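You operate a simulated robot arm through the tools that you are given. There is no shell and no other tool.

Carry out the task below with a simulated robot arm. There is one attempt and no reset: what you move stays moved.

Task
Drop the short core in the tall blue drawer and stand the small orange reel in the first spare cradle.
Fine: drawer shut again, reel shelf pushed back in; leave the other reels.
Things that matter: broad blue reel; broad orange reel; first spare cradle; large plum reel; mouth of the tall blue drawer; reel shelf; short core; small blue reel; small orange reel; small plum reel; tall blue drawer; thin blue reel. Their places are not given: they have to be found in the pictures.

It is judged by the outcome, as a careful person would: the job done as asked, and still so three seconds after it is handed in. It fails if anything else is knocked over, pushed out of place, dropped, spilled or broken.

Robot
A 6-joint arm with a three-finger gripper, fixed in place. Base frame: the origin is at the foot of the arm, x ahead of it, y to its left, z up. Units: mm, degrees, N and s.
Its first joint turns from -166.0 to 166.0 degrees. Payload 4.89 kg.
The TCP is the grasp point between the finger pads, 30 mm short of the fingertips. In the tool frame z runs along the fingers and y along their closing line. Largest opening 164 mm; the body of the gripper starts 125 mm behind the TCP.
Orientation is that of the tool frame in the base frame, as a unit quaternion [w, x, y, z]. With the fingers straight down and closing along the base's y, the tool's x points along the base's -x, its y along +y and its z along -z.

Tools
- The arm moves only by the tool move_arm. Its argument "moves" is one flat list of numbers, 7 for each row, row after row: the finger opening in m, from 0 to 0.164, then the shift along the tool's x, y, z in m, then the turn, a rotation vector about the tool's x, y, z in degrees. In form: [grip, dx, dy, dz, rx, ry, rz, grip, dx, dy, dz, rx, ry, rz, ...]. A call has 1 to 20 rows; each row is the pose to reach, as a shift and turn from the pose commanded when the call began, along the tool's axes at that moment. A row lasts 0.2 s, in which the tool goes at most 50 mm and 8.6 degrees; a call with a longer step from one row to the next is refused whole, and so is a gripper value outside its range. Where a pose cannot be reached the arm comes as near as it can. A force on the tool above 50 N (or 10 N above the force at the start of the call, whichever is more), or a blocked arm, ends the call early, and 0.2 s more pass. The fingers move at their own pace (about 108 mm/s each) and stop on an object; they squeeze with about 34 N. The grip force told is the motor's: it shows also when the fingers shut on nothing. Time passes only in rows, and 0.2 s behind the last, so rows that repeat a pose let the fingers close. It gives the time, the measured TCP pose, the force on the tool (base axes), the opening and the grip force at its end, in the units of the frame above (readings bear some noise), with the torque about the TCP (base axes, N m) and any sound that the robot's microphone picked up.
- Cameras (640 x 400 px; columns grow to the right, rows downward): "scene" is fixed at [49.5, 648.6, 1148.5]; the picture's right is [-0.58, -0.82, 0.00], its down [0.44, -0.31, -0.85] and it looks along [0.69, -0.49, 0.53] (base axes); focal length 214 px, centre (320, 200). "wrist" rides on the gripper at [76, -2, -152] in the tool frame; the picture's right is [0.02, 1.00, 0.00], its down [-0.88, 0.02, -0.47] and it looks along [-0.47, 0.01, 0.88] (tool axes); focal length 247 px, centre (320, 200).
- snapshot(camera): a new picture of that camera. It takes no simulated time.
- slide_trunk(by): slides the trunk up (or, below 0, down) by that many mm; the arm rides with it, the base frame stays. It gives what a move gives, with no picture.
- locate(camera, pixels): for up to 12 pixels [column, row] of the newest picture of that camera ("zoom" is the newest enlarged one), the place [x, y, z] in the base frame of the surface seen there, good to about 3 mm. It takes no simulated time.
- zoom(camera, box): a new picture of the part [left, top, right, bottom] of that camera's present view, enlarged. It takes no simulated time.
- finish_job(): hands the job in; it is judged then, once.

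Open the gripper and draw the arm clear of the work before you hand the job in, unless the task says otherwise.

The tools are called after "Request:" as name(argument=value, ...) on one line, values as JSON. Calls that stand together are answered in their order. move_arm: Moves the arm, as the interface text tells. Its arguments: {"type":"object","properties":{"moves":{"type":"array"}},"required":["moves"]} The other tools are called the same way: slide_trunk (by) slides the trunk up or down; snapshot (camera) takes a picture; locate (camera, pixels) gives the place of the surface under pixels of a picture; zoom (camera, box) takes an enlarged picture of a part of a camera's view; finish_job () hands the job in.

At the start:

```text
t: 0.0
position: [273.0, 492.5, 1325.7]
tcp_rot: [0.001, 0.0, 1.0, 0.0]
force: [0.1, -0.6, 0.2]
torque: [0.01, -0.01, 0.0]
finger_gap: 164.0
finger_force: 0.0
trunk travel left (down, up): [-175.0, 215.0]
```

scene: 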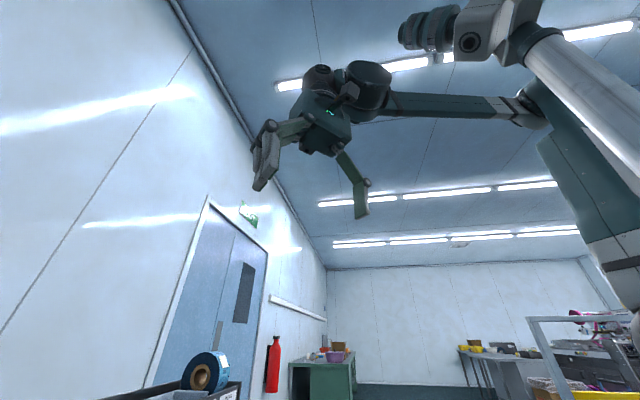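
wrist: 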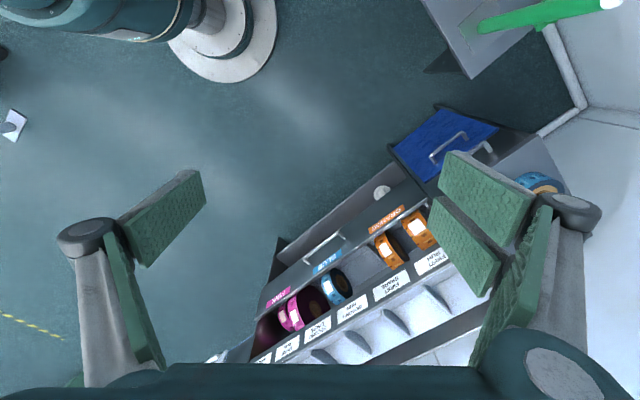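

The wrist picture shows the cabinet with the reels around (340,280) and a blue drawer front near (445,145). I zoom in on it for detail.

Request:
zoom(camera="wrist", box=[220, 90, 600, 370])

Request:
zoom(camera="scene", box=[80, 320, 320, 400])

```text
1.43 times, centred on (410, 230) of wrist
```

zoom: 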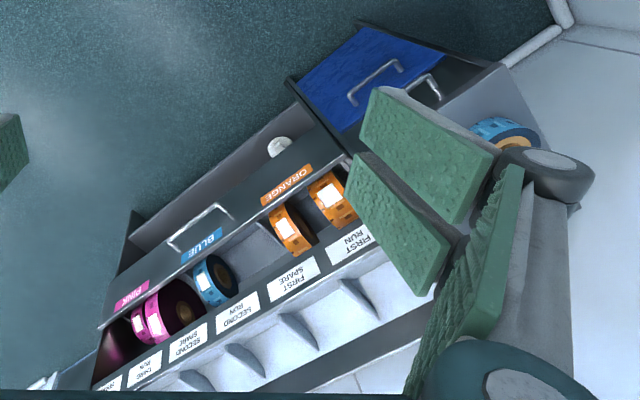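

```text
2.67 times, centred on (200, 360) of scene
```

zoom: 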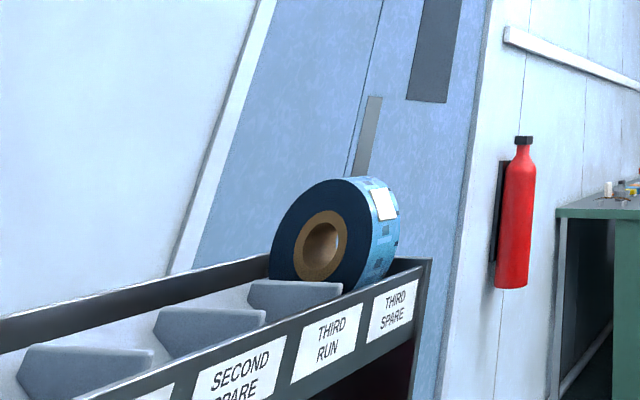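

Labels for cradles (FIRST RUN, FIRST SPARE...) run along an upper rack edge, and a lower shelf holds reels behind PINK/BLUE/ORANGE labels. I locate key points.

Request:
locate(camera="wrist", pixels=[[382, 192], [390, 250], [418, 229], [337, 287], [310, 303], [285, 318], [445, 145], [450, 148], [430, 262], [392, 285], [540, 182], [322, 246]])

Request:
locate(camera="wrist", pixels=[[280, 240], [390, 150], [440, 107], [500, 128], [440, 185], [260, 310], [440, 300], [400, 320], [345, 345], [480, 320], [385, 218], [326, 260]])

Request:
locate(camera="scene", pixels=[[201, 378], [205, 370], [220, 365], [232, 385], [240, 382], [150, 392], [190, 393]])

```text
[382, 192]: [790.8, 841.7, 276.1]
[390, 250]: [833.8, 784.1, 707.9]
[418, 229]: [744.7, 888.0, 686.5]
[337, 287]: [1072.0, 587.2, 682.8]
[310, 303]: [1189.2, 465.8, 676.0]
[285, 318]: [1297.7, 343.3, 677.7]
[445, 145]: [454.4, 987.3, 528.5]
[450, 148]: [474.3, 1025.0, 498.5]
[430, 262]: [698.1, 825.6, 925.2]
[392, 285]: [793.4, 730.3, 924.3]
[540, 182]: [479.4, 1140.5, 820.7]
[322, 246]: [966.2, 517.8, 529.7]
```

```text
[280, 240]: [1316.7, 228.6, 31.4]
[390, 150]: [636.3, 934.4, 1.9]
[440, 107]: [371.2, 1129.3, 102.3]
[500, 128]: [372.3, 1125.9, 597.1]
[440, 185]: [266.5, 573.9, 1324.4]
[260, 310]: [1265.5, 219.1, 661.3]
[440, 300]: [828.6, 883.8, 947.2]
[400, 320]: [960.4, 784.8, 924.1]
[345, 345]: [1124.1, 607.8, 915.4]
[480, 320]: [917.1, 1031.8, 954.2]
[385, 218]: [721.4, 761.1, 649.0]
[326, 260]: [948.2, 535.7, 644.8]
```

```text
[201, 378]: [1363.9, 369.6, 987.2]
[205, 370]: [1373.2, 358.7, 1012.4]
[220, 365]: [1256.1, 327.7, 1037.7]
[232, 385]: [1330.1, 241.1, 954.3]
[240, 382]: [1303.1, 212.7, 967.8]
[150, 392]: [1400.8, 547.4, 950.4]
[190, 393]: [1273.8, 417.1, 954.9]
```

Cabinet front seems to run along the direction (1,-1), facing the robot. I yaw the tool by +45° about vertical so the camera faces the cabinet.

Request:
move_arm(moves=[0.164, 0, -0.02, 0, 0, 0, -7.5, 0.164, 0, -0.04, 0, 0, 0, -15, 0.164, 0, -0.06, 0, 0, 0, -22.5, 0.164, 0, -0.08, 0, 0, 0, -30, 0.164, 0, -0.1, 0, 0, 0, -37.5, 0.164, 0, -0.12, 0, 0, 0, -45])

Request:
snapshot(camera="wrist")

```text
t: 1.4
position: [273.2, 374.2, 1326.3]
tcp_rot: [0.0, -0.384, 0.923, 0.0]
force: [0.2, 0.6, -0.4]
torque: [-0.19, 0.09, 0.02]
finger_gap: 163.8
finger_force: 0.0
trunk travel left (down, up): [-175.0, 215.0]
```

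```text
taken
```

wrist: 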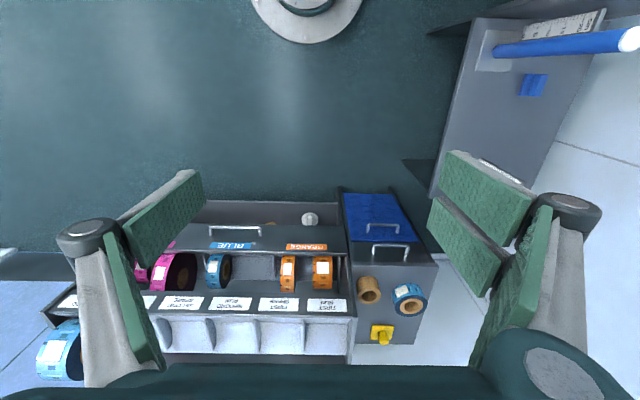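

Now the cabinet is square in view: rack with labels around (300,303), shelf reels around row 270, side unit with core-like tube at (368,290), reel at (410,298). I zoom in.

Request:
zoom(camera="wrist", box=[120, 180, 440, 380])

Request:
locate(camera="wrist", pixels=[[368, 292], [360, 283], [410, 290], [382, 335], [309, 220], [376, 225], [390, 245], [326, 304], [279, 304], [325, 335], [280, 335], [287, 270]])

```text
2.00 times, centred on (280, 280) of wrist
```

zoom: 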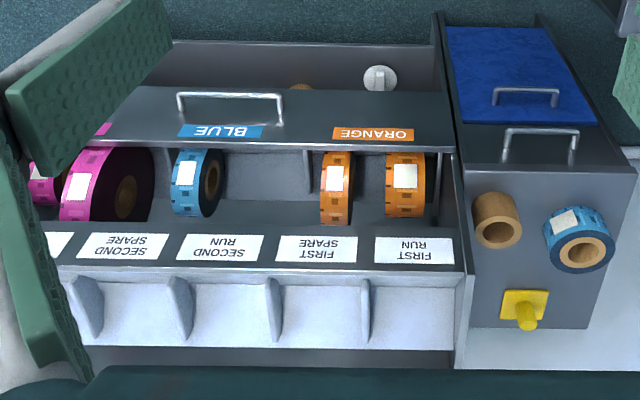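

```text
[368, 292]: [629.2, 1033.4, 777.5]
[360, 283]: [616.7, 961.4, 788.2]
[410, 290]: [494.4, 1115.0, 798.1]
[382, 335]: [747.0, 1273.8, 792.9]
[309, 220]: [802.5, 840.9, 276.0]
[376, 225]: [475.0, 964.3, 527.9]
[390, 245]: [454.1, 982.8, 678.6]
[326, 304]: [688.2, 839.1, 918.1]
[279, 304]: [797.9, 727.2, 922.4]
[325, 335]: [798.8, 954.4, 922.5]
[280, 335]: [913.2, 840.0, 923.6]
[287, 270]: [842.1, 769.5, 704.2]
```

I tilt the tool up 45° and lower it to look into the front of the cabinet.

Request:
move_arm(moves=[0.164, 0, 0, 0.04, 0, -7.5, 0, 0.164, 0, 0, 0.08, 0, -15, 0, 0.164, 0, 0, 0.12, 0, -22.5, 0, 0.164, 0, 0, 0.16, 0, -30, 0, 0.164, 0, 0, 0.2, 0, -37.5, 0, 0.164, 0, 0, 0.24, 0, -45, 0])

Request:
snapshot(camera="wrist")

```text
t: 2.8
position: [271.4, 372.5, 1087.0]
tcp_rot: [0.354, -0.354, 0.853, 0.147]
force: [-0.8, 0.0, -0.1]
torque: [0.06, -0.07, 0.0]
finger_gap: 163.9
finger_force: 0.0
trunk travel left (down, up): [-175.0, 215.0]
```

```text
taken
```

wrist: 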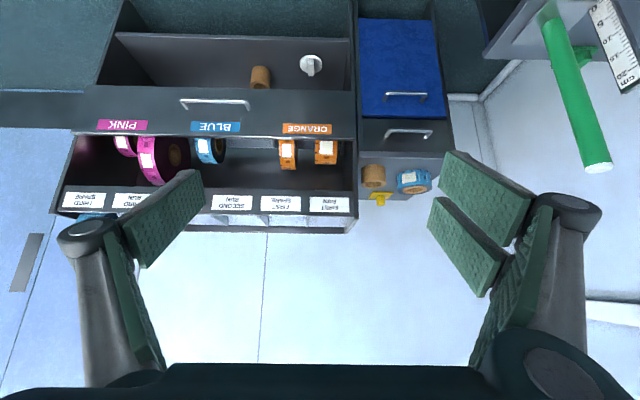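

There is a core in the low bin at (260,78), and another on the side unit at (373,175). I zoom to compare them and the orange reels.

Request:
zoom(camera="wrist", box=[200, 0, 460, 220])

Request:
zoom(camera="wrist", box=[50, 90, 210, 220])

Request:
zoom(camera="wrist", box=[240, 110, 450, 230])

```text
1.82 times, centred on (330, 110) of wrist
```

zoom: 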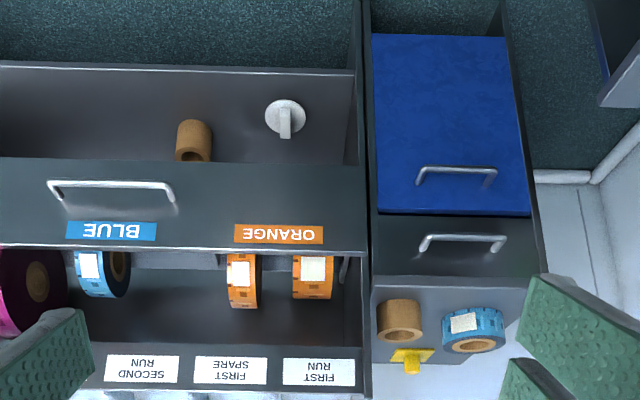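

```text
3.08 times, centred on (130, 155) of wrist
```

zoom: 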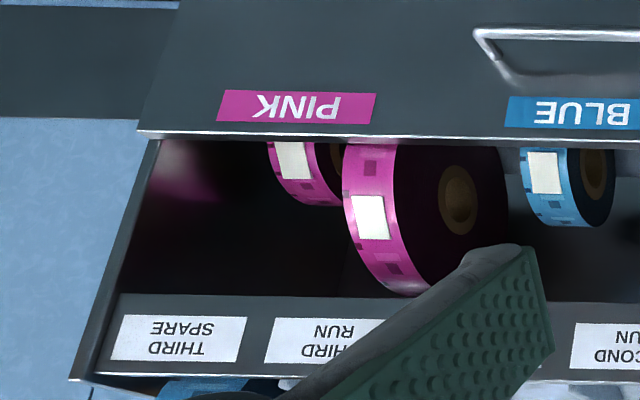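

```text
3.05 times, centred on (345, 170) of wrist
```

zoom: 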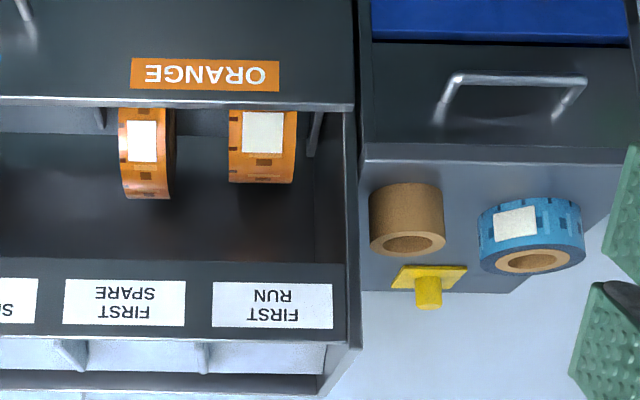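

I measure both cores, the orange reels, and the drawer parts using points in the latest zoom and wrist pictures.

Request:
locate(camera="zoom", pixels=[[372, 195], [440, 195], [405, 190], [372, 245], [444, 240], [405, 232], [405, 260], [480, 240], [584, 240], [530, 203], [530, 268], [428, 300]])

Request:
locate(camera="wrist", pixels=[[260, 68], [251, 78], [269, 78], [260, 86], [310, 62], [226, 75], [360, 20], [437, 20], [362, 115], [443, 118], [405, 94], [410, 131]])

Request:
locate(camera="zoom", pixels=[[120, 115], [172, 115], [120, 150], [145, 195], [168, 195], [230, 115], [296, 115], [262, 180], [232, 180], [292, 180], [260, 140], [145, 140]])

```text
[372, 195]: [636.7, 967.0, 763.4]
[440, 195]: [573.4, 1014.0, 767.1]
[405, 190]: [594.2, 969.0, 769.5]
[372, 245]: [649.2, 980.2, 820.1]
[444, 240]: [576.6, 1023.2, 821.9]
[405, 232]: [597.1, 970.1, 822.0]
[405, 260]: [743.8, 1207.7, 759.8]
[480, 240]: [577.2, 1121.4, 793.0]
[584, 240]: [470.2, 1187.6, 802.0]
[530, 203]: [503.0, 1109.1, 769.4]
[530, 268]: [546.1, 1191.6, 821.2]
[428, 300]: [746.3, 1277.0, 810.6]
```

```text
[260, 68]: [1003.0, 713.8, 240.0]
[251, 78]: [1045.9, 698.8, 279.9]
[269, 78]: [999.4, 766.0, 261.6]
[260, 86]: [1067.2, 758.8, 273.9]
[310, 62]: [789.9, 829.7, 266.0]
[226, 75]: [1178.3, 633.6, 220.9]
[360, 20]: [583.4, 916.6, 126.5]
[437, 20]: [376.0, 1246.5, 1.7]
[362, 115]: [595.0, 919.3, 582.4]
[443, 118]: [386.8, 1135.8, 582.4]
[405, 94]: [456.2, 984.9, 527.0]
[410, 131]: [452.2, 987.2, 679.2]
```

```text
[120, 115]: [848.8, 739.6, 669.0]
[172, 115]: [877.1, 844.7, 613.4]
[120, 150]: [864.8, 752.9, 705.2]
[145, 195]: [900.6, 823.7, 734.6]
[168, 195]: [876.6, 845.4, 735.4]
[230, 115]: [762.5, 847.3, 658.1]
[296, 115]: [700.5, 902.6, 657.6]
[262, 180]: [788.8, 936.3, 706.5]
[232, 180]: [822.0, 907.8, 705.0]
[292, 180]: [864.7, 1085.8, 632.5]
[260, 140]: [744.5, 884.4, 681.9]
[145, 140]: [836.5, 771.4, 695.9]
```

I measure the floors around each core to compare heights: unit top near (385,190) and bin floor near (240,70)-(285,75).

Request:
locate(camera="wrist", pixels=[[390, 160], [365, 193], [362, 150], [420, 165], [240, 70], [285, 75], [260, 60], [280, 50], [230, 45], [230, 36], [200, 100], [300, 100]])

Request:
zoom(camera="wrist", box=[220, 40, 340, 115])

Request:
zoom(camera="wrist", box=[340, 130, 460, 215])

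```text
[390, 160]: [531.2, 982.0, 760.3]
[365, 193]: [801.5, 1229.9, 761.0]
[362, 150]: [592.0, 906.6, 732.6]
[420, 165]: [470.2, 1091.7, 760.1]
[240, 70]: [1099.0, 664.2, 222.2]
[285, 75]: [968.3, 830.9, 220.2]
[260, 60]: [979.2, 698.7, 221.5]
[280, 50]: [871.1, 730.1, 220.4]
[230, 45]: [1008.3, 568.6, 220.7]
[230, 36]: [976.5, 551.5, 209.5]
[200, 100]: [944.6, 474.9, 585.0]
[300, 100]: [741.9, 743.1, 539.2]
```

```text
5.33 times, centred on (280, 78) of wrist
```

zoom: 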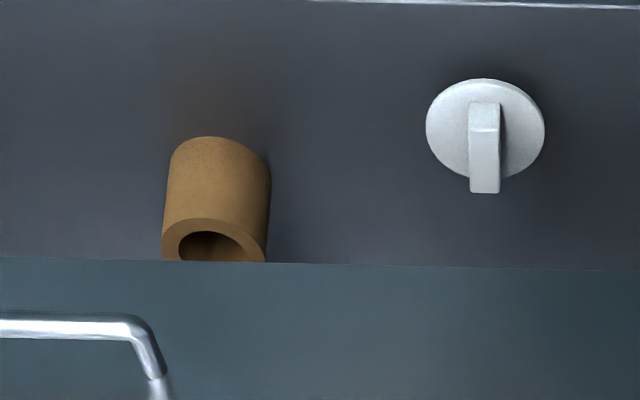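

```text
4.71 times, centred on (400, 172) of wrist
```

zoom: 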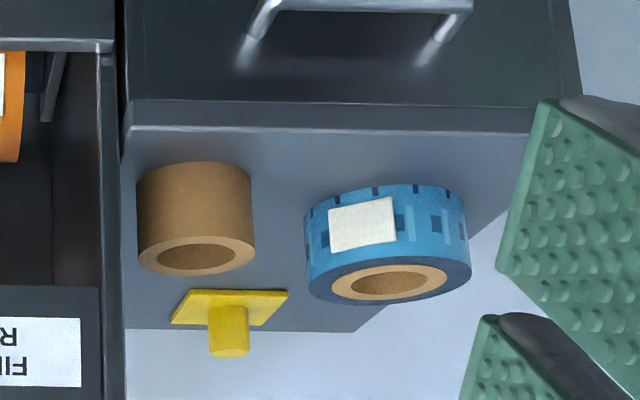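

I re-zoom on the bin core to measure its rim height.

Request:
zoom(camera="wrist", box=[220, 40, 340, 115])

Request:
locate(camera="zoom", pixels=[[215, 225], [170, 240], [255, 245], [205, 140], [205, 160], [205, 200], [168, 190], [268, 190], [215, 245], [485, 185], [450, 150], [485, 110]])

```text
5.33 times, centred on (280, 78) of wrist
```

zoom: 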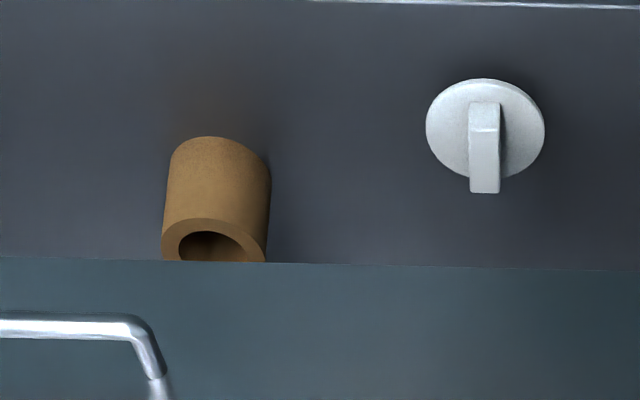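

```text
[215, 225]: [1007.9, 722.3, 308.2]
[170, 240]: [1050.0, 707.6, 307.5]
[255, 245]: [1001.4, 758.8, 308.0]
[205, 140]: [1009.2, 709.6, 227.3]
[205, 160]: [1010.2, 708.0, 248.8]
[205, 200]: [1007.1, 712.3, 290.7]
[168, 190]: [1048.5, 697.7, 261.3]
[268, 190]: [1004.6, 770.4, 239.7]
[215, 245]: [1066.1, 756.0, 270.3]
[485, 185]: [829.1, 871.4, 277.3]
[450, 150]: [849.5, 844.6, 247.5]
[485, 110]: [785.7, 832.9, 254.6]
```

Core on the side unit is 62 mm tall (z 760–822) versus 88 mm for the bin core, so the unit-top core at (373,175) is the short one. The tall blue drawer has a handle at z≈527. I move closer to inspect the orange reels.

Request:
move_arm(moves=[0.164, -0.007, -0.012, 0.039, 0, 0, 0, 0.164, -0.014, -0.024, 0.078, 0, 0, 0, 0.164, -0.021, -0.036, 0.117, 0, 0, 0, 0.164, -0.028, -0.048, 0.156, 0, 0, 0, 0.164, -0.035, -0.06, 0.195, 0, 0, 0, 0.164, -0.041, -0.071, 0.234, 0, 0, 0])

Request:
snapshot(camera="wrist")

Request:
snapshot(camera="scene")

```text
t: 4.2
position: [461.6, 461.7, 949.1]
tcp_rot: [0.353, -0.353, 0.854, 0.146]
force: [-0.2, 0.5, 0.1]
torque: [-0.03, -0.04, -0.08]
finger_gap: 163.9
finger_force: 0.1
trunk travel left (down, up): [-175.0, 215.0]
```

```text
taken
```

wrist: 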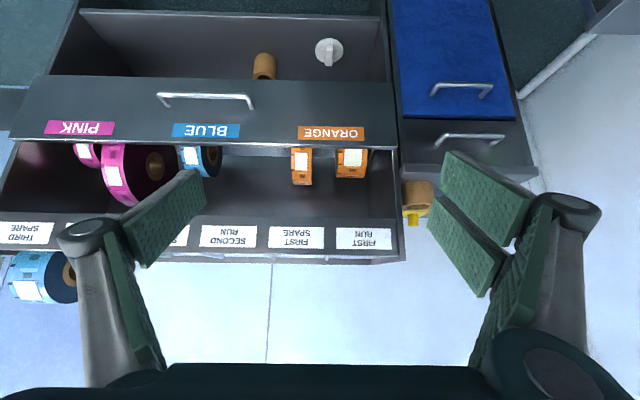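

```text
taken
```

scene: 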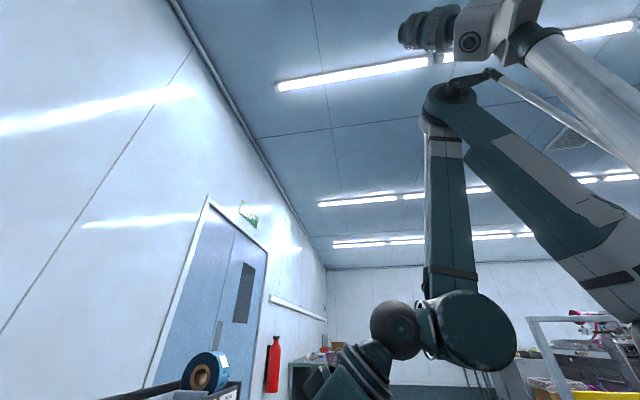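

Reach is good. I zoom in on the orange reels and shelf front.

Request:
zoom(camera="wrist", box=[240, 110, 420, 270])

Request:
locate(camera="zoom", pixels=[[214, 140], [236, 200], [258, 260], [282, 260], [258, 235], [365, 180], [365, 235], [420, 200], [350, 220], [300, 200], [250, 300], [410, 120]])

Request:
locate(camera="wrist", pixels=[[330, 146], [330, 152], [330, 175], [330, 200], [330, 215], [330, 225], [330, 250], [330, 260], [295, 225], [365, 225], [205, 95], [460, 85]])

```text
2.50 times, centred on (330, 190) of wrist
```

zoom: 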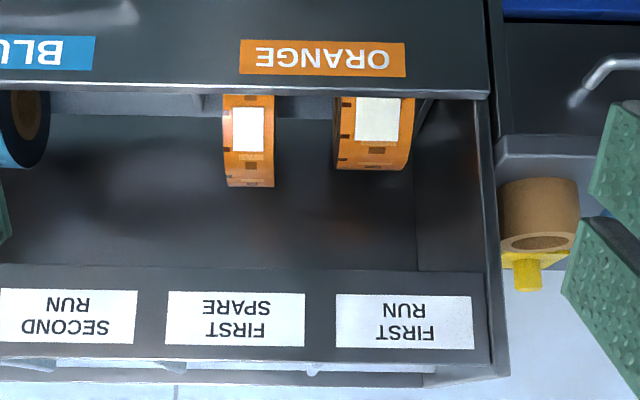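

```text
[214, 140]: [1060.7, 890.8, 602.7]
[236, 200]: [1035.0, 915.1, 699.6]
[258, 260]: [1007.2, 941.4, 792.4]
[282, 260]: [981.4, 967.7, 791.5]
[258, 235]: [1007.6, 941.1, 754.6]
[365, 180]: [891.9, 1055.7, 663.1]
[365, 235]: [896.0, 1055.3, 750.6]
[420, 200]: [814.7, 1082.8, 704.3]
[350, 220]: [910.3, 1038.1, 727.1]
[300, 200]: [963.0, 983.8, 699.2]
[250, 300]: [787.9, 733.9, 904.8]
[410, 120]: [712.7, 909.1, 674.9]
```

```text
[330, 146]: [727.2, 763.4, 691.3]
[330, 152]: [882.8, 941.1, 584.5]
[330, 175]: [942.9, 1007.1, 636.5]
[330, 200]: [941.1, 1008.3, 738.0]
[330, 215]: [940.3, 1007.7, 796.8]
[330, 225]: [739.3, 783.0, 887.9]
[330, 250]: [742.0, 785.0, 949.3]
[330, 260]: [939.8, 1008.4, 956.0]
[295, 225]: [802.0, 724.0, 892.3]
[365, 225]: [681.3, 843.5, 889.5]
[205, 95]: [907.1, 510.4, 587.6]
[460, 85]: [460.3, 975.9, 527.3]
```

I measure the outlines of the orange reels with dense points in a tight zoom.

Request:
zoom(camera="wrist", box=[280, 135, 380, 195])

Request:
locate(camera="zoom", pixels=[[100, 90], [100, 150], [100, 220], [100, 270], [100, 310], [75, 200], [130, 300], [360, 90], [440, 150], [400, 200], [400, 240], [470, 240]])

Request:
locate(camera="zoom", pixels=[[70, 100], [132, 100], [70, 250], [132, 250], [360, 100], [486, 100], [370, 220], [480, 220], [200, 90], [250, 95], [550, 110], [30, 100]])

```text
6.40 times, centred on (330, 165) of wrist
```

zoom: 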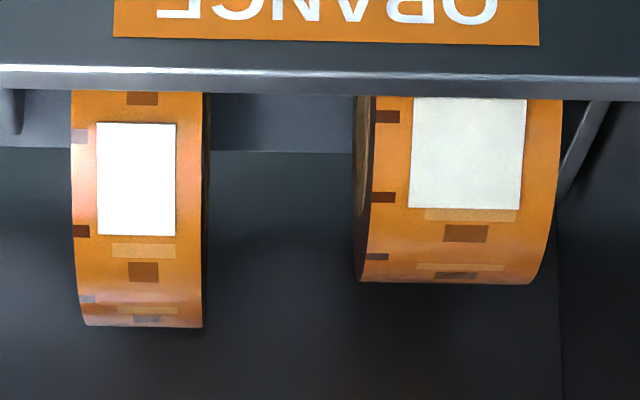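

```text
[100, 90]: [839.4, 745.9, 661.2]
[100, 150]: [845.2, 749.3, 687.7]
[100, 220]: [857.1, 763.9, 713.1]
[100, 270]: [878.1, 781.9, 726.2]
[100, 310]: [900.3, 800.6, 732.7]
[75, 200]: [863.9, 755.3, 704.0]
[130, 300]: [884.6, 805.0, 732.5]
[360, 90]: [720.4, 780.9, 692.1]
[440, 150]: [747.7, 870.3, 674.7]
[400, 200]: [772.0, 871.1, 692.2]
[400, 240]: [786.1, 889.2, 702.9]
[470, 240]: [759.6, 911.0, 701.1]
```

```text
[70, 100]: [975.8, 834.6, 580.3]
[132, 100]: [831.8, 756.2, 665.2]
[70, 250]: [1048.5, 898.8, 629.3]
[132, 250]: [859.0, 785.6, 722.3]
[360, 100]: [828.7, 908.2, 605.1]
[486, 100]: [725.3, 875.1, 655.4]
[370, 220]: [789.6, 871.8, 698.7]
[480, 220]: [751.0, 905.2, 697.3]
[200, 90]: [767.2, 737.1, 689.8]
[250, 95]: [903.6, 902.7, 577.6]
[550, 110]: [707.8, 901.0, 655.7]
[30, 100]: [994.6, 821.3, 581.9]
```

Left orange: diameter ≈154, width ≈56; right orange: diameter ≈128, wider. To settle which is called "small", I measure the plum and shelf-blue reels to compare.

Request:
zoom(camera="wrist", box=[60, 130, 240, 220])

Request:
locate(camera="zoom", pixels=[[75, 60], [85, 90], [100, 115], [120, 125], [150, 60], [165, 120], [180, 180], [200, 220], [240, 250], [430, 65], [440, 110], [460, 150]])

Request:
locate(camera="zoom", pixels=[[420, 60], [475, 60], [430, 140], [510, 150], [500, 160], [60, 65], [130, 65], [150, 80], [225, 80], [380, 180], [330, 120], [555, 100]])

Request:
locate(camera="wrist", pixels=[[10, 288], [45, 302], [45, 255], [70, 265], [70, 300], [30, 275], [25, 295], [50, 275]])

```text
3.56 times, centred on (150, 175) of wrist
```

zoom: 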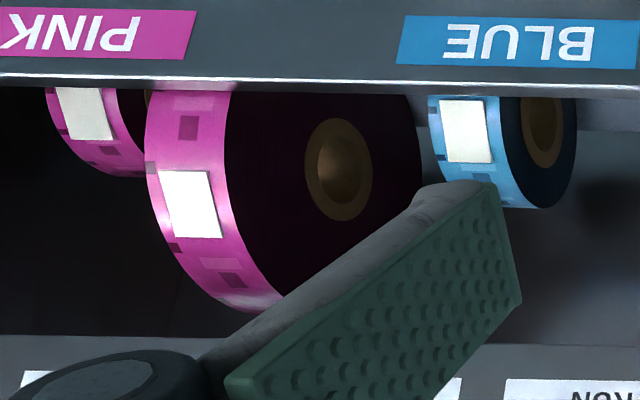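

```text
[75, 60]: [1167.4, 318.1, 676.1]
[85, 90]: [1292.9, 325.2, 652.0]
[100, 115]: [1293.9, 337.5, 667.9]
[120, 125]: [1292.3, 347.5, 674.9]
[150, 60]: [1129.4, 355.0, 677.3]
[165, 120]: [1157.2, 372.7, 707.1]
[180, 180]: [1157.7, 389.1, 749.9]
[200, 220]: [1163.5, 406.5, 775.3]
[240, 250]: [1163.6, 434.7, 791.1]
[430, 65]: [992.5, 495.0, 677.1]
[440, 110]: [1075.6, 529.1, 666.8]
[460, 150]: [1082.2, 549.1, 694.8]
```

```text
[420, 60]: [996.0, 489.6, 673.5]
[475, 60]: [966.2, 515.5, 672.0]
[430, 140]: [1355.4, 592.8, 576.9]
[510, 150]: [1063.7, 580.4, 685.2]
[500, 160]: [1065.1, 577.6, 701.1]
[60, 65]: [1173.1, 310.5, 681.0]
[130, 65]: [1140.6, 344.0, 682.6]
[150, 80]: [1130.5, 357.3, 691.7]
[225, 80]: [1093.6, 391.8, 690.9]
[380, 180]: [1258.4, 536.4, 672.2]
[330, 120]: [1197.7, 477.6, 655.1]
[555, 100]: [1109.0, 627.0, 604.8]
```

```text
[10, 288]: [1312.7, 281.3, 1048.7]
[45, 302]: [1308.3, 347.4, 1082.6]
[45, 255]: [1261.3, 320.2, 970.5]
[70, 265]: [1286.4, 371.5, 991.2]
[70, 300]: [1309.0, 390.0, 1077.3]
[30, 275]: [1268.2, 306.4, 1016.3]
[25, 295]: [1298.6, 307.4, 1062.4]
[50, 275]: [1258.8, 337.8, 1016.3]
```

A finger blocks part of the view, so I slide along the cabinet to view the plum and blue reels directly.

Request:
move_arm(moves=[0.164, 0, -0.045, 0, 0, 0, 0, 0.164, 0, -0.09, 0, 0, 0, 0, 0.164, 0, -0.135, 0, 0, 0, 0, 0.164, 0, -0.18, 0, 0, 0, 0, 0.164, 0, -0.225, 0, 0, 0, 0, 0.164, 0, -0.27, 0, 0, 0, 0, 0.164, 0, -0.315, 0, 0, 0, 0, 0.164, 0, -0.36, 0, 0, 0, 0])

Request:
snapshot(camera="wrist")

Request:
zoom(camera="wrist", box=[200, 120, 420, 260])

```text
t: 6.0
position: [713.8, 205.9, 952.1]
tcp_rot: [0.353, -0.355, 0.853, 0.147]
force: [-1.8, 1.0, 0.2]
torque: [-0.15, -0.15, -0.24]
finger_gap: 164.1
finger_force: 0.0
trunk travel left (down, up): [-175.0, 215.0]
```

```text
taken
```

wrist: 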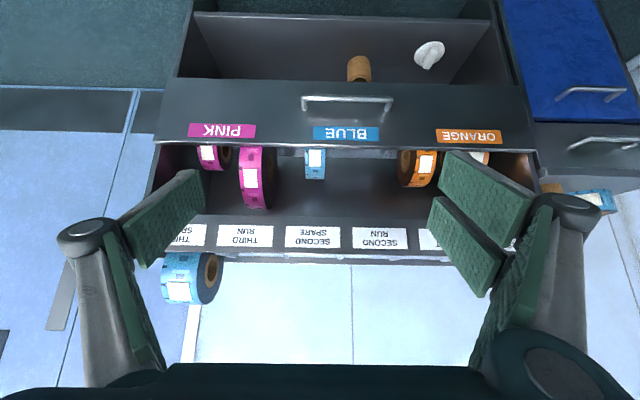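

```text
2.86 times, centred on (310, 190) of wrist
```

zoom: 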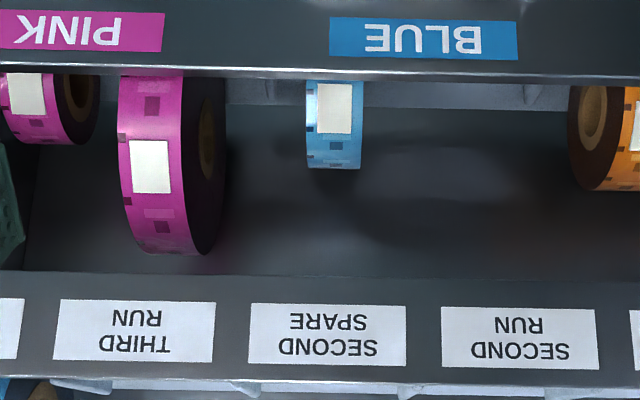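

I take points on each of these reels to fit diameter and width.

Request:
locate(camera="zoom", pixels=[[335, 85], [335, 110], [335, 140], [335, 160], [308, 100], [360, 100], [312, 160], [358, 160], [150, 90], [150, 160], [150, 220], [150, 245]])

Request:
locate(camera="zoom", pixels=[[122, 120], [180, 120], [130, 200], [190, 200], [25, 90], [35, 115], [45, 135], [62, 130], [10, 120], [50, 100], [610, 150], [615, 185]])

Request:
locate(camera="wrist", pixels=[[165, 265], [195, 265], [170, 285], [180, 300], [205, 300], [215, 255], [200, 255], [168, 295]])

```text
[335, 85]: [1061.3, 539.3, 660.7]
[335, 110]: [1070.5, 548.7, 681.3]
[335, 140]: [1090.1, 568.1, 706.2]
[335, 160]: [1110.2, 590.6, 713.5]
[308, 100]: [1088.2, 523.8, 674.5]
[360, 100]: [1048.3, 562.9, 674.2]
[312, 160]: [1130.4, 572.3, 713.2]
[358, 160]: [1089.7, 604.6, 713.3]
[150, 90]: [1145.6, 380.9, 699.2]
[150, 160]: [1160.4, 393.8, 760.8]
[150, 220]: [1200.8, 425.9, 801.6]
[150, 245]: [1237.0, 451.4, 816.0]
```

```text
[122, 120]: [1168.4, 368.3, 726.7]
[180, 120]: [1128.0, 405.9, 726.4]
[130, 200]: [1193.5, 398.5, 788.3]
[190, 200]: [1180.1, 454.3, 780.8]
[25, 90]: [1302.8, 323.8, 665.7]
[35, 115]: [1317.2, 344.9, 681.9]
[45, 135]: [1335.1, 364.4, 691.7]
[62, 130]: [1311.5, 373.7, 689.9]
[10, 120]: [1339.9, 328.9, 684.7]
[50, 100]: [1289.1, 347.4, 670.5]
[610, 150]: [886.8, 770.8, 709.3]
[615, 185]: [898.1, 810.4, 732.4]
```

```text
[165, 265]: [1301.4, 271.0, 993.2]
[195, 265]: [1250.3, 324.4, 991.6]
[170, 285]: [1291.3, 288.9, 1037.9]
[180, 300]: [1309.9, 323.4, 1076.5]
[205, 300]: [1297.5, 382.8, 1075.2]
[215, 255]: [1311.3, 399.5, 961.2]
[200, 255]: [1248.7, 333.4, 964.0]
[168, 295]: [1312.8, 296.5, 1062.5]
```

Measured widths: broad ones are ≈84 mm (right orange, rack blue), the others ≈56 mm, so the left orange (s≈-49 along the cabinet, diameter 154) is the small orange reel. First the drawer: I move in front of the blue drawer, lower, tilting further up, with fingers partly closed.

Request:
move_arm(moves=[0.16, 0.0125, 0.0432, 0.0125, 0, -1.5, 0, 0.15, 0.025, 0.0864, 0.025, 0, -3, 0, 0.14, 0.0375, 0.1296, 0.0375, 0, -4.5, 0, 0.13, 0.05, 0.1728, 0.05, 0, -6, 0, 0.12, 0.0625, 0.216, 0.0625, 0, -7.5, 0, 0.11, 0.075, 0.2592, 0.075, 0, -9, 0, 0.1, 0.0875, 0.3024, 0.0875, 0, -10.5, 0, 0.09, 0.1, 0.3456, 0.1, 0, -12, 0, 0.08, 0.1125, 0.3888, 0.1125, 0, -13.5, 0, 0.08, 0.125, 0.432, 0.125, 0, -15, 0, 0.08, 0.1375, 0.4752, 0.1375, 0, -16.5, 0, 0.08, 0.15, 0.5184, 0.15, 0, -18, 0, 0.08, 0.1625, 0.5616, 0.1625, 0, -19.5, 0, 0.08, 0.175, 0.6048, 0.175, 0, -21, 0, 0.08, 0.1875, 0.648, 0.1875, 0, -22.5, 0, 0.08, 0.2, 0.6912, 0.2, 0, -24, 0, 0.08, 0.212, 0.734, 0.212, 0, -25, 0])

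Request:
snapshot(camera="wrist")

```text
t: 9.6
position: [188.5, 932.2, 783.3]
tcp_rot: [0.526, -0.31, 0.763, 0.212]
force: [3.3, -2.9, 0.9]
torque: [-0.02, 0.38, 0.6]
finger_gap: 79.8
finger_force: 0.1
out of reach, approached as far as the arm can: row 2, 3, 4, 5, 6, 7, 8, 9, 10, 11, 12, 13, 14, 15, 16, 17
trunk travel left (down, up): [-175.0, 215.0]
```

```text
taken
```

wrist: 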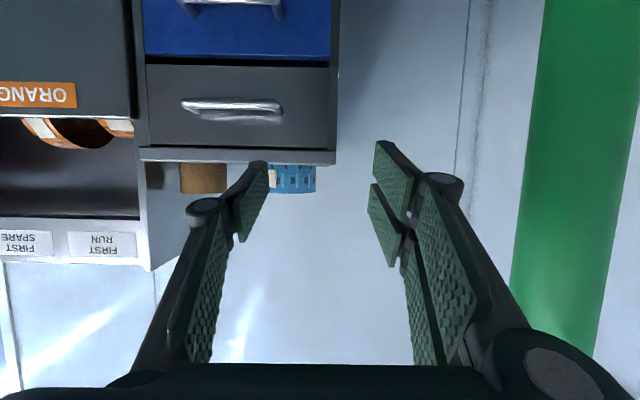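

The arm was stopped short (too close in at that height), and it sits at s≈526 near a green pole at (570,200). I check how near the pole and other things are.

Request:
locate(camera="wrist", pixels=[[570, 100], [560, 300], [520, 200], [630, 200], [232, 106], [235, 3], [236, 55], [236, 70], [236, 155], [140, 150], [200, 180], [290, 180]])

Request:
snapshot(camera="scene")

```text
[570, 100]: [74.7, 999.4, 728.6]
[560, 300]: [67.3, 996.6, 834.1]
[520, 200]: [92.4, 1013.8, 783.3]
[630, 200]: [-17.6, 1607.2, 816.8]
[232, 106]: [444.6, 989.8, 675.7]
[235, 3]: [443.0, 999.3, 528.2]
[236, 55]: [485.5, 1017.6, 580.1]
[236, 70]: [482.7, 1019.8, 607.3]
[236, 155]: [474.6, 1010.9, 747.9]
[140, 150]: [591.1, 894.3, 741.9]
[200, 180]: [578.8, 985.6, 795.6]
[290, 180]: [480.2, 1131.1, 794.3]
```

```text
taken
```

scene: 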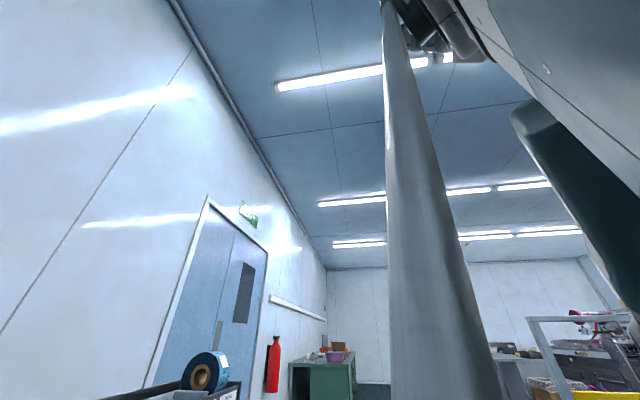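

The pole is about 130 mm away from the TCP. I move away from it along -y (tool) first.

Request:
move_arm(moves=[0.08, 0, -0.03, 0, 0, 0, 0, 0.08, 0, -0.06, 0, 0, 0, 0, 0.08, 0, -0.09, 0, 0, 0, 0, 0.08, 0, -0.12, 0, 0, 0, 0, 0.08, 0, -0.15, 0, 0, 0, 0])

```text
t: 10.8
position: [295.6, 904.6, 832.4]
tcp_rot: [0.529, -0.312, 0.759, 0.216]
force: [-1.2, -0.7, -0.2]
torque: [0.0, -0.03, -0.1]
finger_gap: 80.0
finger_force: 0.0
out of reach, approached as far as the arm can: row 1, 2, 3, 4, 5
trunk travel left (down, up): [-175.0, 215.0]
```

The arm is at a minimum-radius limit. I raise the trunk so the arm can reach low points nearer to the base.

Request:
slide_trunk(by=215)

Request:
move_arm(moves=[0.08, 0, 0, -0.02, 0, 0, 0, 0.08, 0, 0, -0.04, 0, 0, 0])

```text
t: 13.1
position: [295.1, 904.5, 1046.3]
tcp_rot: [0.529, -0.312, 0.759, 0.216]
force: [-0.2, -0.1, 0.1]
torque: [0.01, -0.03, 0.03]
finger_gap: 80.2
finger_force: 0.0
trunk travel left (down, up): [-390.0, 0.0]
```

```text
t: 13.7
position: [271.5, 890.2, 1068.0]
tcp_rot: [0.528, -0.313, 0.759, 0.216]
force: [0.5, 0.3, -1.0]
torque: [-0.03, 0.02, 0.01]
finger_gap: 80.0
finger_force: 0.0
out of reach, approached as far as the arm can: row 1, 2
trunk travel left (down, up): [-390.0, 0.0]
```

The arm's limits match a fold limit measured from a low shoulder, so a lower trunk gives room closer in at low heights. I slide the trunk down fully.

Request:
slide_trunk(by=-200)

Request:
snapshot(camera="wrist")

```text
t: 15.9
position: [271.1, 890.1, 868.5]
tcp_rot: [0.528, -0.313, 0.759, 0.216]
force: [-0.3, -0.1, -0.4]
torque: [-0.01, -0.06, 0.02]
finger_gap: 80.0
finger_force: 0.2
trunk travel left (down, up): [-190.0, 200.0]
```

```text
taken
```

wrist: 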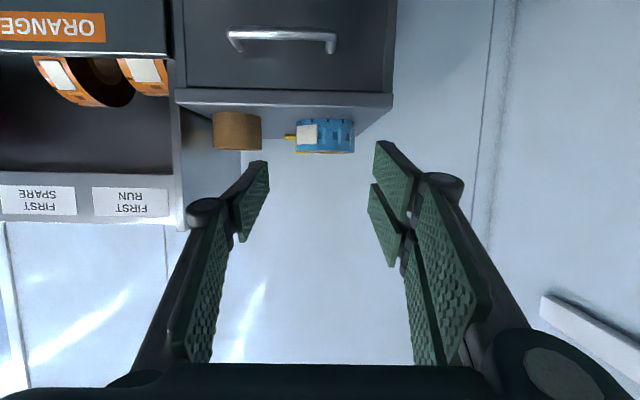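

Clear view. I rotate the tool down by 39° (to a 30° tilt) and shift to s≈375.

Request:
move_arm(moves=[0.08, 0, -0.012, 0, 0, 7.8, 0, 0.08, 0, -0.024, 0, 0, 15.6, 0, 0.08, 0, -0.036, 0, 0, 23.4, 0, 0.08, 0, -0.048, 0, 0, 31.2, 0, 0.08, 0, -0.06, 0, 0, 39, 0])

Request:
slide_trunk(by=-100)

Request:
snapshot(camera="wrist")

```text
t: 17.1
position: [310.6, 846.4, 868.2]
tcp_rot: [0.243, -0.368, 0.892, 0.099]
force: [-0.7, 0.9, 0.1]
torque: [-0.04, -0.14, -0.06]
finger_gap: 80.2
finger_force: 0.2
trunk travel left (down, up): [-190.0, 200.0]
```

```text
t: 18.4
position: [312.2, 846.2, 768.8]
tcp_rot: [0.244, -0.368, 0.892, 0.1]
force: [0.4, 0.2, 0.1]
torque: [-0.01, 0.04, 0.02]
finger_gap: 80.0
finger_force: 0.0
trunk travel left (down, up): [-90.0, 300.0]
```

```text
taken
```

wrist: 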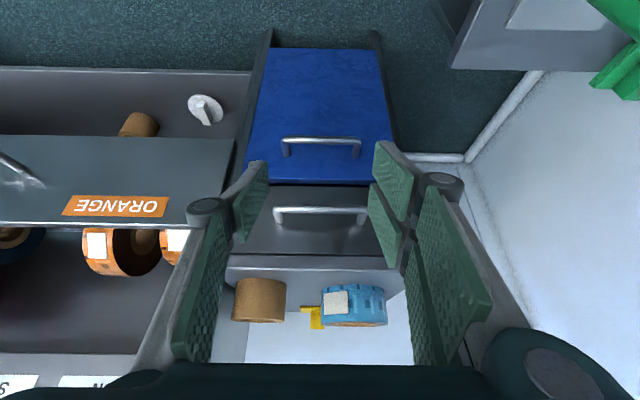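

The blue drawer with its handle at (320,140) is well in view. I locate handle, drawer face and frame points.

Request:
locate(camera="wrist", pixels=[[285, 141], [320, 138], [355, 142], [285, 153], [355, 156], [320, 165], [320, 182], [320, 187], [320, 110], [262, 60], [385, 60], [320, 55]])

Request:
zoom(camera="wrist", box=[230, 30, 420, 200])

```text
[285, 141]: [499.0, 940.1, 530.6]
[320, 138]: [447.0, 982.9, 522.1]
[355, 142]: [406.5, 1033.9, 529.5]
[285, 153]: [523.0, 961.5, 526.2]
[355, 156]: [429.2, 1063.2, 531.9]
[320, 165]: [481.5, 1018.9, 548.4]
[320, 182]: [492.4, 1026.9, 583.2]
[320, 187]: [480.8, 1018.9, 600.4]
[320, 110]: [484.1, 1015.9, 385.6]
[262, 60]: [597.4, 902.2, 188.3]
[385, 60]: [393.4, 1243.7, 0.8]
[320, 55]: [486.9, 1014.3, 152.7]
```

```text
2.35 times, centred on (325, 115) of wrist
```

zoom: 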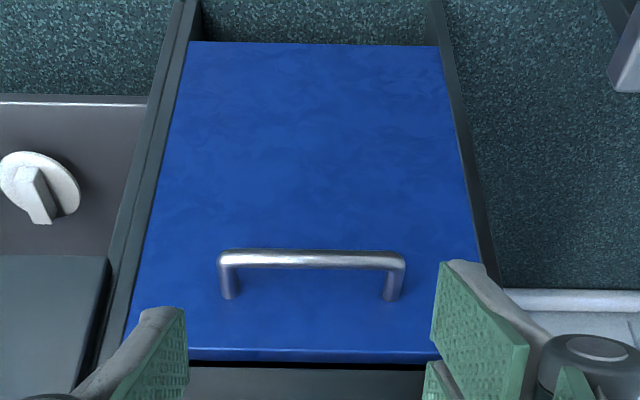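

Handle bar spans s 312–444 at d≈1019, z≈525, with the drawer face at d≈1061. I tilt to 45°, then roll the tool 90° so the fingers close vertically around the bar.

Request:
move_arm(moves=[0.08, 0, 0, 0, 0, -7.2, 0, 0.08, 0, 0, 0, 0, -14.4, 0])

Request:
move_arm(moves=[0.08, 0, 0, 0, 0, 0, -8, 0.08, 0, 0, 0, 0, 0, -16, 0.08, 0, 0, 0, 0, 0, -24, 0.08, 0, 0, 0, 0, 0, -32, 0.07, 0, 0, 0, 0, 0, -40, 0.06, 0, 0, 0, 0, 0, -48, 0.05, 0, 0, 0, 0, 0, -56, 0.04, 0, 0, 0, 0, 0, -64, 0.04, 0, 0, 0, 0, 0, -72, 0.04, 0, 0, 0, 0, 0, -80, 0.04, 0, 0, 0, 0, 0, -88, 0.04, 0, 0, 0, 0, 0, -90])

Request:
snapshot(camera="wrist")

```text
t: 19.0
position: [313.4, 846.6, 768.7]
tcp_rot: [0.354, -0.352, 0.854, 0.146]
force: [-0.5, -0.5, 0.1]
torque: [0.05, 0.03, 0.04]
finger_gap: 80.0
finger_force: 0.0
trunk travel left (down, up): [-90.0, 300.0]
```

```text
t: 21.6
position: [311.7, 847.3, 769.3]
tcp_rot: [-0.353, 0.853, -0.354, 0.149]
force: [0.5, 0.0, -0.5]
torque: [0.02, -0.02, 0.0]
finger_gap: 40.1
finger_force: 0.0
trunk travel left (down, up): [-90.0, 300.0]
```

```text
taken
```

wrist: 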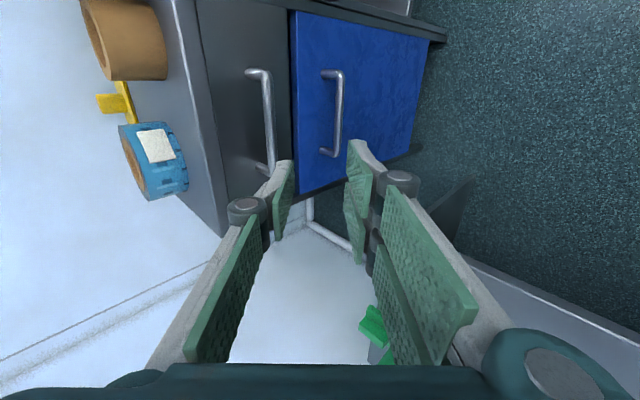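

Roll succeeded. I slide the trunk down the rest so pulling the drawer stays within reach.

Request:
slide_trunk(by=-90)

Request:
snapshot(camera="wrist")

```text
t: 22.8
position: [313.5, 847.3, 679.1]
tcp_rot: [-0.353, 0.853, -0.355, 0.147]
force: [-0.1, -0.6, -1.2]
torque: [-0.02, 0.0, 0.03]
finger_gap: 40.0
finger_force: 0.1
trunk travel left (down, up): [0.0, 390.0]
```

```text
taken
```

wrist: 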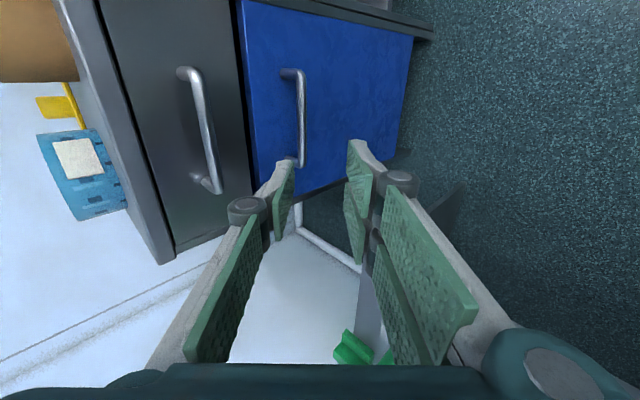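

I refine the handle positions from this closer view: blue handle around (303,115), grey one around (207,130).

Request:
locate(camera="wrist", pixels=[[301, 90], [302, 115], [301, 145], [290, 73], [270, 110], [330, 110], [200, 110], [208, 150], [185, 180], [253, 110]])

Request:
zoom(camera="wrist", box=[160, 40, 400, 240])

```text
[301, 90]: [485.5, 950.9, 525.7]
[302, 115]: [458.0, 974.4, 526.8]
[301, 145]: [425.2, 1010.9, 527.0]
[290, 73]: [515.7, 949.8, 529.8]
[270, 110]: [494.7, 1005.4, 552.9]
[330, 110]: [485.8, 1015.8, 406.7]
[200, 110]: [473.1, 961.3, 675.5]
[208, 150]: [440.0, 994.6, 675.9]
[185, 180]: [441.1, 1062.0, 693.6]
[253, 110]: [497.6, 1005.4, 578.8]
```

```text
2.00 times, centred on (280, 140) of wrist
```

zoom: 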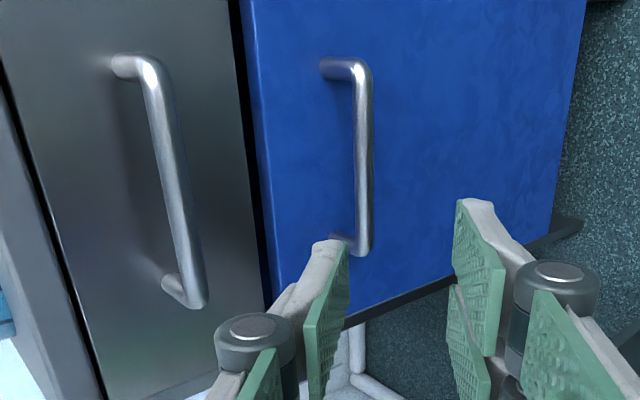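

The bar centre is at about d=1019, z=522.5. I move to a pre-grasp 80 mm back along the tool axis, with the opening at 36 mm.

Request:
move_arm(moves=[0.036, 0, -0.0073, 0.0416, 0, 0, 0, 0.036, 0, -0.0147, 0.0832, 0, 0, 0, 0.036, 0, -0.022, 0.1249, 0, 0, 0, 0.036, 0, -0.0293, 0.1665, 0, 0, 0])

Request:
snapshot(camera="wrist")

```text
t: 23.8
position: [411.1, 942.6, 583.2]
tcp_rot: [-0.352, 0.853, -0.355, 0.148]
force: [-0.5, -1.0, 1.5]
torque: [-0.05, 0.07, 0.03]
finger_gap: 35.9
finger_force: 0.2
trunk travel left (down, up): [0.0, 390.0]
```

```text
taken
```

wrist: 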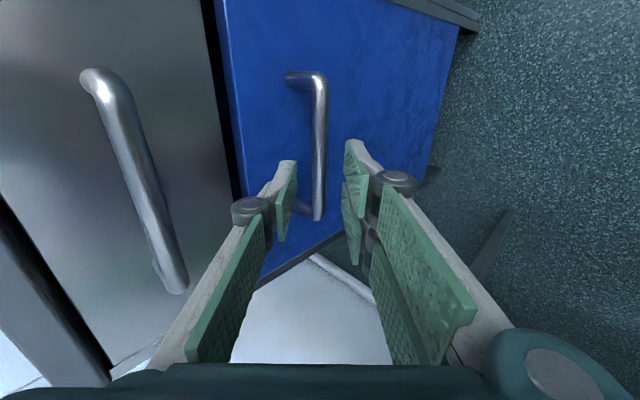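

The bar lies between the fingers. I advance along the tool axis and close.

Request:
move_arm(moves=[0.036, 0, 0, 0.02, 0, 0, 0, 0.036, 0, 0, 0.04, 0, 0, 0, 0.036, 0, 0, 0.06, 0, 0, 0, 0.036, 0, 0, 0.082, 0, 0, 0])

Request:
snapshot(camera="wrist")

```text
t: 24.8
position: [454.0, 984.9, 525.5]
tcp_rot: [-0.353, 0.853, -0.355, 0.148]
force: [-1.2, -1.0, 1.6]
torque: [-0.02, 0.04, 0.04]
finger_gap: 36.2
finger_force: 0.1
trunk travel left (down, up): [0.0, 390.0]
```

```text
taken
```

wrist: 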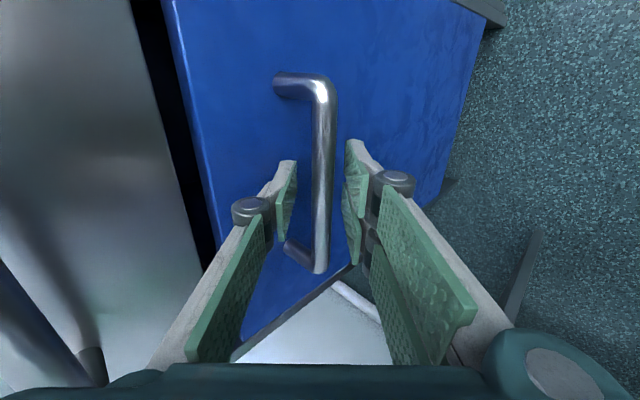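

The bar is between the pads; I close the fingers on it.

Request:
move_arm(moves=[0.0, 0, 0, 0, 0, 0, 0, 0.0, 0, 0, 0, 0, 0, 0, 0.0, 0, 0, 0, 0, 0, 0])

```text
t: 25.6
position: [453.2, 986.2, 524.5]
tcp_rot: [-0.352, 0.853, -0.356, 0.148]
force: [-12.0, -19.3, -25.1]
torque: [0.27, 0.5, -0.17]
finger_gap: 14.6
finger_force: 45.2
trunk travel left (down, up): [0.0, 390.0]
```

The bar is gripped (14.6 mm). I pull toward the robot slowly, with a 2 mm y-correction to relieve the lateral load.

Request:
move_arm(moves=[0.0, 0, 0.002, 0, 0, 0, 0, 0.0, 0, 0.0055, -0.0035, 0, 0, 0, 0.0, 0, 0.009, -0.007, 0, 0, 0, 0.0, 0, 0.0161, -0.0141, 0, 0, 0, 0.0, 0, 0.0232, -0.0212, 0, 0, 0, 0.0, 0, 0.0303, -0.0283, 0, 0, 0])

```text
t: 27.0
position: [423.9, 954.8, 523.8]
tcp_rot: [-0.353, 0.853, -0.355, 0.147]
force: [17.1, -16.1, 5.7]
torque: [0.11, 0.12, -0.28]
finger_gap: 14.6
finger_force: 44.8
trunk travel left (down, up): [0.0, 390.0]
```

The drawer slides freely. I continue pulling, easing 2 mm along tool x to shed the sideways force.

Request:
move_arm(moves=[0.0, 0.002, 0.0085, -0.0085, 0, 0, 0, 0.0, 0.003, 0.017, -0.017, 0, 0, 0, 0.0, 0.003, 0.0255, -0.0255, 0, 0, 0, 0.0, 0.003, 0.034, -0.034, 0, 0, 0, 0.0, 0.003, 0.0425, -0.0425, 0, 0, 0])

Request:
snapshot(camera="wrist")

```text
t: 28.2
position: [380.8, 911.0, 523.3]
tcp_rot: [-0.355, 0.852, -0.355, 0.148]
force: [-16.7, 18.0, 12.4]
torque: [0.48, 0.5, -0.12]
finger_gap: 14.8
finger_force: 45.0
trunk travel left (down, up): [0.0, 390.0]
```

```text
taken
```

wrist: 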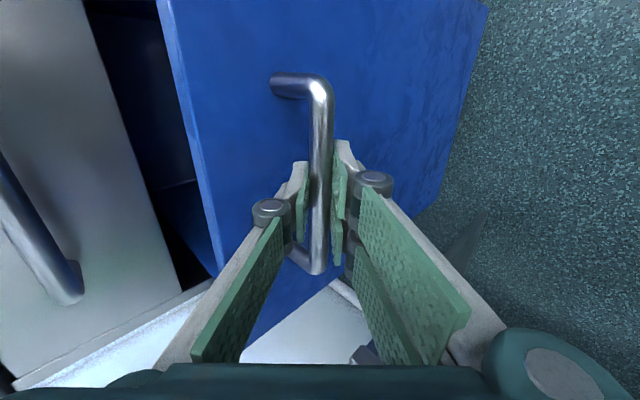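

The drawer is open about 105 mm and moving smoothly. I keep pulling ~95 mm more.

Request:
move_arm(moves=[0.0, -0.0015, 0.0085, -0.0085, 0, 0, 0, 0.0, -0.0015, 0.017, -0.017, 0, 0, 0, 0.0, -0.0015, 0.0255, -0.0255, 0, 0, 0, 0.0, -0.0015, 0.034, -0.034, 0, 0, 0, 0.0, -0.0015, 0.0425, -0.0425, 0, 0, 0, 0.0, -0.0015, 0.051, -0.051, 0, 0, 0, 0.0, -0.0015, 0.0595, -0.0595, 0, 0, 0, 0.0, -0.0015, 0.067, -0.067, 0, 0, 0])

Request:
snapshot(camera="wrist")

```text
t: 30.0
position: [322.7, 855.3, 525.2]
tcp_rot: [-0.347, 0.853, -0.359, 0.15]
force: [3.4, -3.1, -33.0]
torque: [0.35, 0.47, 0.47]
finger_gap: 14.9
finger_force: 44.9
out of reach, approached as far as the arm can: row 7, 8
trunk travel left (down, up): [0.0, 390.0]
stopped in row 8: the force on the tool passed its limit at 78 N (the readings are from after the stop); the commanded pose is now the measured one
```

```text
taken
```

wrist: 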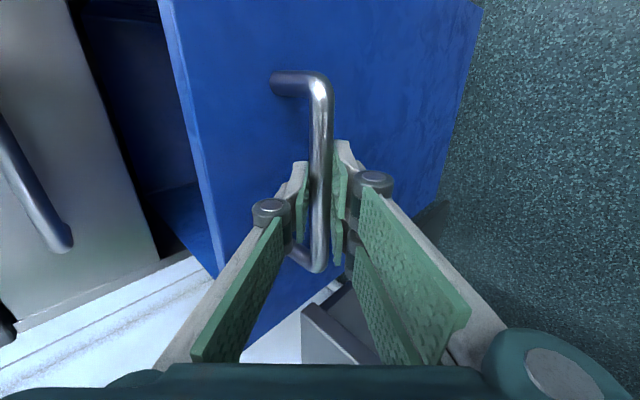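

The drawer is open ~185 mm (reach limit at this tilt), which is enough for the 80 mm core. I release the bar.

Request:
move_arm(moves=[0.036, 0, 0, 0, 0, 0, 0, 0.036, 0, 0, 0, 0, 0, 0])

```text
t: 30.6
position: [322.3, 854.7, 528.5]
tcp_rot: [-0.35, 0.853, -0.358, 0.15]
force: [0.3, 0.2, -0.3]
torque: [-0.05, -0.04, 0.0]
finger_gap: 36.0
finger_force: 0.0
trunk travel left (down, up): [0.0, 390.0]
```

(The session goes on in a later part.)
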